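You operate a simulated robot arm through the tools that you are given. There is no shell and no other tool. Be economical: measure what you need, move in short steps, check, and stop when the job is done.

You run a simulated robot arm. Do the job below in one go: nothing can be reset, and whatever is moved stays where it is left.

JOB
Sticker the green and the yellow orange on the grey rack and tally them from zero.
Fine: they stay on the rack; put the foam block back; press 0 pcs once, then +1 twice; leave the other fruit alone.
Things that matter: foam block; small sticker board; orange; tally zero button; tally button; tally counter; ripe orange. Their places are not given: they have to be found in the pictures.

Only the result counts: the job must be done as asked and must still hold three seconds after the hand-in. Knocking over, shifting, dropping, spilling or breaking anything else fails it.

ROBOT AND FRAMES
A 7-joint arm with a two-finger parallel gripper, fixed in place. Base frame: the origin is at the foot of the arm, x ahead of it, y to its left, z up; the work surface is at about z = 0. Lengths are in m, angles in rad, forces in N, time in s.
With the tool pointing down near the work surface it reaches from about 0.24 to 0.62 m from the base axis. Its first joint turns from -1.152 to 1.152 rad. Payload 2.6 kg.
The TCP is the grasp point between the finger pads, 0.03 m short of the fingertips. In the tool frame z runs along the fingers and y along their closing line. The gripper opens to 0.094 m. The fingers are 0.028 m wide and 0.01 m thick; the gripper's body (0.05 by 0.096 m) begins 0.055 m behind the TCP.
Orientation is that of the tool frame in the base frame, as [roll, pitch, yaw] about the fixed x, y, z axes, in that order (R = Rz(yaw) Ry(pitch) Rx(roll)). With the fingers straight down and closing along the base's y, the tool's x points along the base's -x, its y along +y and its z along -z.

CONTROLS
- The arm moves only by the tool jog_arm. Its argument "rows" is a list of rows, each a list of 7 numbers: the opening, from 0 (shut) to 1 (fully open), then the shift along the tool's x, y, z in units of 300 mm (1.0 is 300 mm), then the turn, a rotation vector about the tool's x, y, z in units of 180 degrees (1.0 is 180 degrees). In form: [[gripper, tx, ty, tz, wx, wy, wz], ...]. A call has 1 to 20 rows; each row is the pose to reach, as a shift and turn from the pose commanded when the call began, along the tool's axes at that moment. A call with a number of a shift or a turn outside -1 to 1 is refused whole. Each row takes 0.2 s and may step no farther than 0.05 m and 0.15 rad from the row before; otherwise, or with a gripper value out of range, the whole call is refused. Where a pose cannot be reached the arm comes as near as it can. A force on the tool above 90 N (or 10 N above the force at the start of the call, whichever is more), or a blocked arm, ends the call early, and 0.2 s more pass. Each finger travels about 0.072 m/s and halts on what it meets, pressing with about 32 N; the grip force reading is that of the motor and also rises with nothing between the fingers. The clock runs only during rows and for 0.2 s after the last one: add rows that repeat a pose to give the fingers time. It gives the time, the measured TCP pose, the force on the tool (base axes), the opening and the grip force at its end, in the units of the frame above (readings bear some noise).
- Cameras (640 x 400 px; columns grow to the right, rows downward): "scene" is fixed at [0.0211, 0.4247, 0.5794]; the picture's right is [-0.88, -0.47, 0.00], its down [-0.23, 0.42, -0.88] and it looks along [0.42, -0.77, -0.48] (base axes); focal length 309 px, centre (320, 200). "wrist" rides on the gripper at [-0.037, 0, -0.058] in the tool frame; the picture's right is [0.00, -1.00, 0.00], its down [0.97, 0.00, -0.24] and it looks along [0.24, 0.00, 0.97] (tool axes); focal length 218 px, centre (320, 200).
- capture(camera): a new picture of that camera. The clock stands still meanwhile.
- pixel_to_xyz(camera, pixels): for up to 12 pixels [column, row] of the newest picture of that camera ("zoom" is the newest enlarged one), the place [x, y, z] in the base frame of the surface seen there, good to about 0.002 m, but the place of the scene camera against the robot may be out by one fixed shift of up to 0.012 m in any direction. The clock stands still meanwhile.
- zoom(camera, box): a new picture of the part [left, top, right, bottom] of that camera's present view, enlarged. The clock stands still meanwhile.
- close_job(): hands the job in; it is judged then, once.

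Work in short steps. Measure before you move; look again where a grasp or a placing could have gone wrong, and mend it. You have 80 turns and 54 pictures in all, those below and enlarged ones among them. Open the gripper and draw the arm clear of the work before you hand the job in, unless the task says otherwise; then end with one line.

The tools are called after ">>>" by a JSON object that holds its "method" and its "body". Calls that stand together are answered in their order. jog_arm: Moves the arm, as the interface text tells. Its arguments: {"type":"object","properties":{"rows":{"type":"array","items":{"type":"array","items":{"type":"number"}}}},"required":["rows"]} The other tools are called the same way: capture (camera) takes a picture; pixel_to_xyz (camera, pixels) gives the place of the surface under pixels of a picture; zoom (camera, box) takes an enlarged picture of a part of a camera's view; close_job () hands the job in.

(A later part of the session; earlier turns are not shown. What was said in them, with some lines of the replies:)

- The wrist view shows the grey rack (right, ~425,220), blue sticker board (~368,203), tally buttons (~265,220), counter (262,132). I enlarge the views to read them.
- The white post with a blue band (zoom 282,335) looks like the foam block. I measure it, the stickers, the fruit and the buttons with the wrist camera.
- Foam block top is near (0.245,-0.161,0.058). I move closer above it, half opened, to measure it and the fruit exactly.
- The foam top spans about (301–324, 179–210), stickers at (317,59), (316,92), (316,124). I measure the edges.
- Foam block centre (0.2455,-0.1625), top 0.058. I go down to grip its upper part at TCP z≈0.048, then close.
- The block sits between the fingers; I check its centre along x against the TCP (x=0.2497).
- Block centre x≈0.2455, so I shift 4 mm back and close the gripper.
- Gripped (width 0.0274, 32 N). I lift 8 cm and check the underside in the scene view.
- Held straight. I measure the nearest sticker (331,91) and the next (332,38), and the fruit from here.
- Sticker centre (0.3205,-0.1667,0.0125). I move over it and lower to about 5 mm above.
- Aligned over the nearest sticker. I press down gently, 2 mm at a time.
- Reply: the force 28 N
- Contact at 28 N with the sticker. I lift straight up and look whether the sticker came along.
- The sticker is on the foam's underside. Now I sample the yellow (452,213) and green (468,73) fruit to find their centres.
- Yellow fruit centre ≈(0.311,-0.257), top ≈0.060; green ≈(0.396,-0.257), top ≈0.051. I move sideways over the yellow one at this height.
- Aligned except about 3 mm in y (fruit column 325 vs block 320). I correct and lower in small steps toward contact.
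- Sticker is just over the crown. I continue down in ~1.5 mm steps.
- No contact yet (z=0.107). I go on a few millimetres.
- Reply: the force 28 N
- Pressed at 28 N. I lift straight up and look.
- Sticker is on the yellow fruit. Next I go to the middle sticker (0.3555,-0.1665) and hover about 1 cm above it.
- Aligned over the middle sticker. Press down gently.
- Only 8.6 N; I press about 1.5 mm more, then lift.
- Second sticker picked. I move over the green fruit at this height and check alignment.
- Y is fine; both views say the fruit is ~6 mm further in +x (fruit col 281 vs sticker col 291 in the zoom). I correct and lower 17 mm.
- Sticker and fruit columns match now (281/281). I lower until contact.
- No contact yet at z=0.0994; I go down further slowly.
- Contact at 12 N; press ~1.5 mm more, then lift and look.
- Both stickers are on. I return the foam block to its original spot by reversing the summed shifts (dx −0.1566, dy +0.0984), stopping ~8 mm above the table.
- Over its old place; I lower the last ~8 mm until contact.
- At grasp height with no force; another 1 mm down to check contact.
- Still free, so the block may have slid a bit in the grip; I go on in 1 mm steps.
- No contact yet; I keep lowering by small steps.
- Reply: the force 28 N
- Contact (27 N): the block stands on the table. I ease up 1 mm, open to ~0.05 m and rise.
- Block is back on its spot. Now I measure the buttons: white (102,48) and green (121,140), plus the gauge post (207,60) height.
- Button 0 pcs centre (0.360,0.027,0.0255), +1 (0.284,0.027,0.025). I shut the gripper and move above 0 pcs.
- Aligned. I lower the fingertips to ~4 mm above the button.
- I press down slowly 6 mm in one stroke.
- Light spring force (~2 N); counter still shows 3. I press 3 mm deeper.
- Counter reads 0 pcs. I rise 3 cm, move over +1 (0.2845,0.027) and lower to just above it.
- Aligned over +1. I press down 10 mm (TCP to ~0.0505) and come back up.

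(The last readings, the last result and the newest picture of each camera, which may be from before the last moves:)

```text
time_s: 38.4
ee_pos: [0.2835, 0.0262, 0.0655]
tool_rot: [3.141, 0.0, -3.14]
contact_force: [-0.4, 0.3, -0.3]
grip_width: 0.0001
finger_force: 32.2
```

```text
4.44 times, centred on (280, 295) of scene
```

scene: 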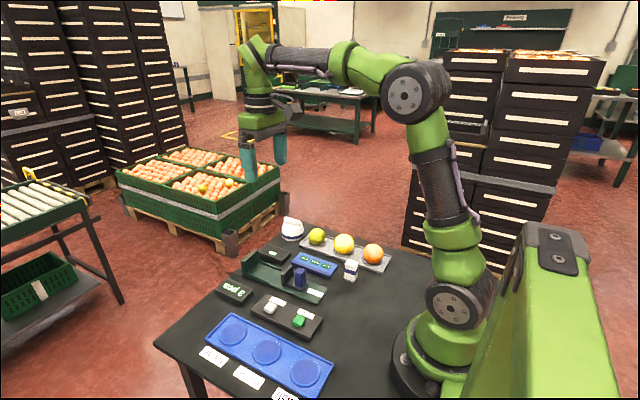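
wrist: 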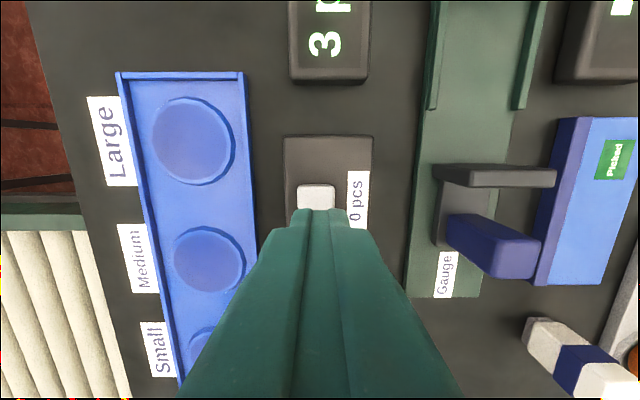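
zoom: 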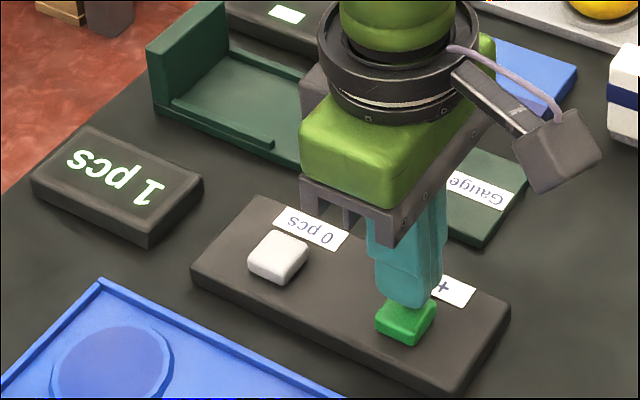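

Counter reads 1 pcs. I repeat the same stroke and then rise well clear.

>>> {"method": "jog_arm", "body": {"rows": [[0, 0, 0, 0.02, 0, 0, 0], [0, 0, 0, 0.035, 0, 0, 0], [0, 0, 0, 0.048, 0, 0, 0], [0, 0, 0, 0.048, 0, 0, 0], [0, 0, 0, 0.03, 0, 0, 0], [0, 0, 0, 0, 0, 0, 0], [0, 0, 0, -0.12, 0, 0, 0], [0.2, 0, 0, -0.28, 0, 0, 0], [0.4, 0, 0, -0.44, 0, 0, 0], [0.6, 0, 0, -0.6, 0, 0, 0], [0.8, 0, 0, -0.6, 0, 0, 0], [0.8, 0, 0, -0.6, 0, 0, 0]]}}

>>> {"method": "capture", "body": {"camera": "scene"}}

>>> {"method": "zoom", "body": {"camera": "scene", "box": [200, 210, 400, 335]}}

```text
time_s: 41.0
ee_pos: [0.2846, 0.0271, 0.2482]
tool_rot: [-3.14, 0.0, 3.141]
contact_force: [0.4, 0.6, 0.9]
grip_width: 0.0753
finger_force: 0.0
```

```text
13 pictures are left
```

scene: 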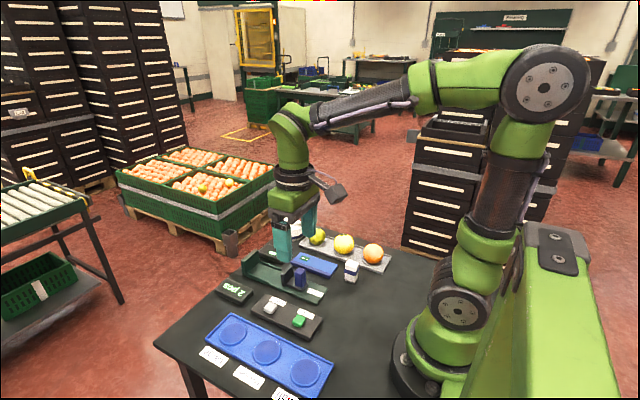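

```text
3.20 times, centred on (300, 272) of scene
```

zoom: 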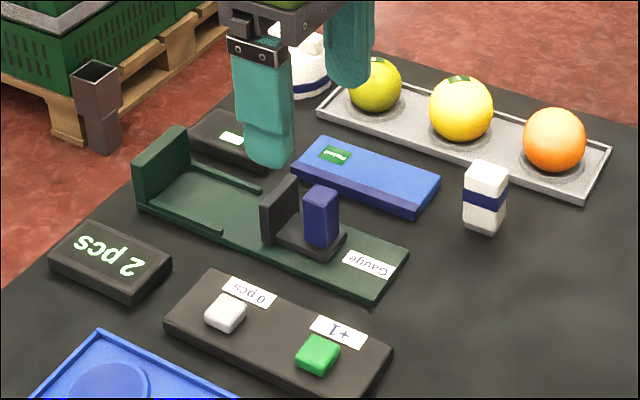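

The counter reads 2 pcs, both fruit carry stickers on the rack, the foam block stands at its place, and the arm is clear with the gripper open. Handing in.

>>> {"method": "close_job", "body": {}}

```text
The job is handed in.
```

The green and yellow oranges each have a sticker and are still on the rack. The foam block is back in its place, and the tally was zeroed once and now reads 2 pcs.
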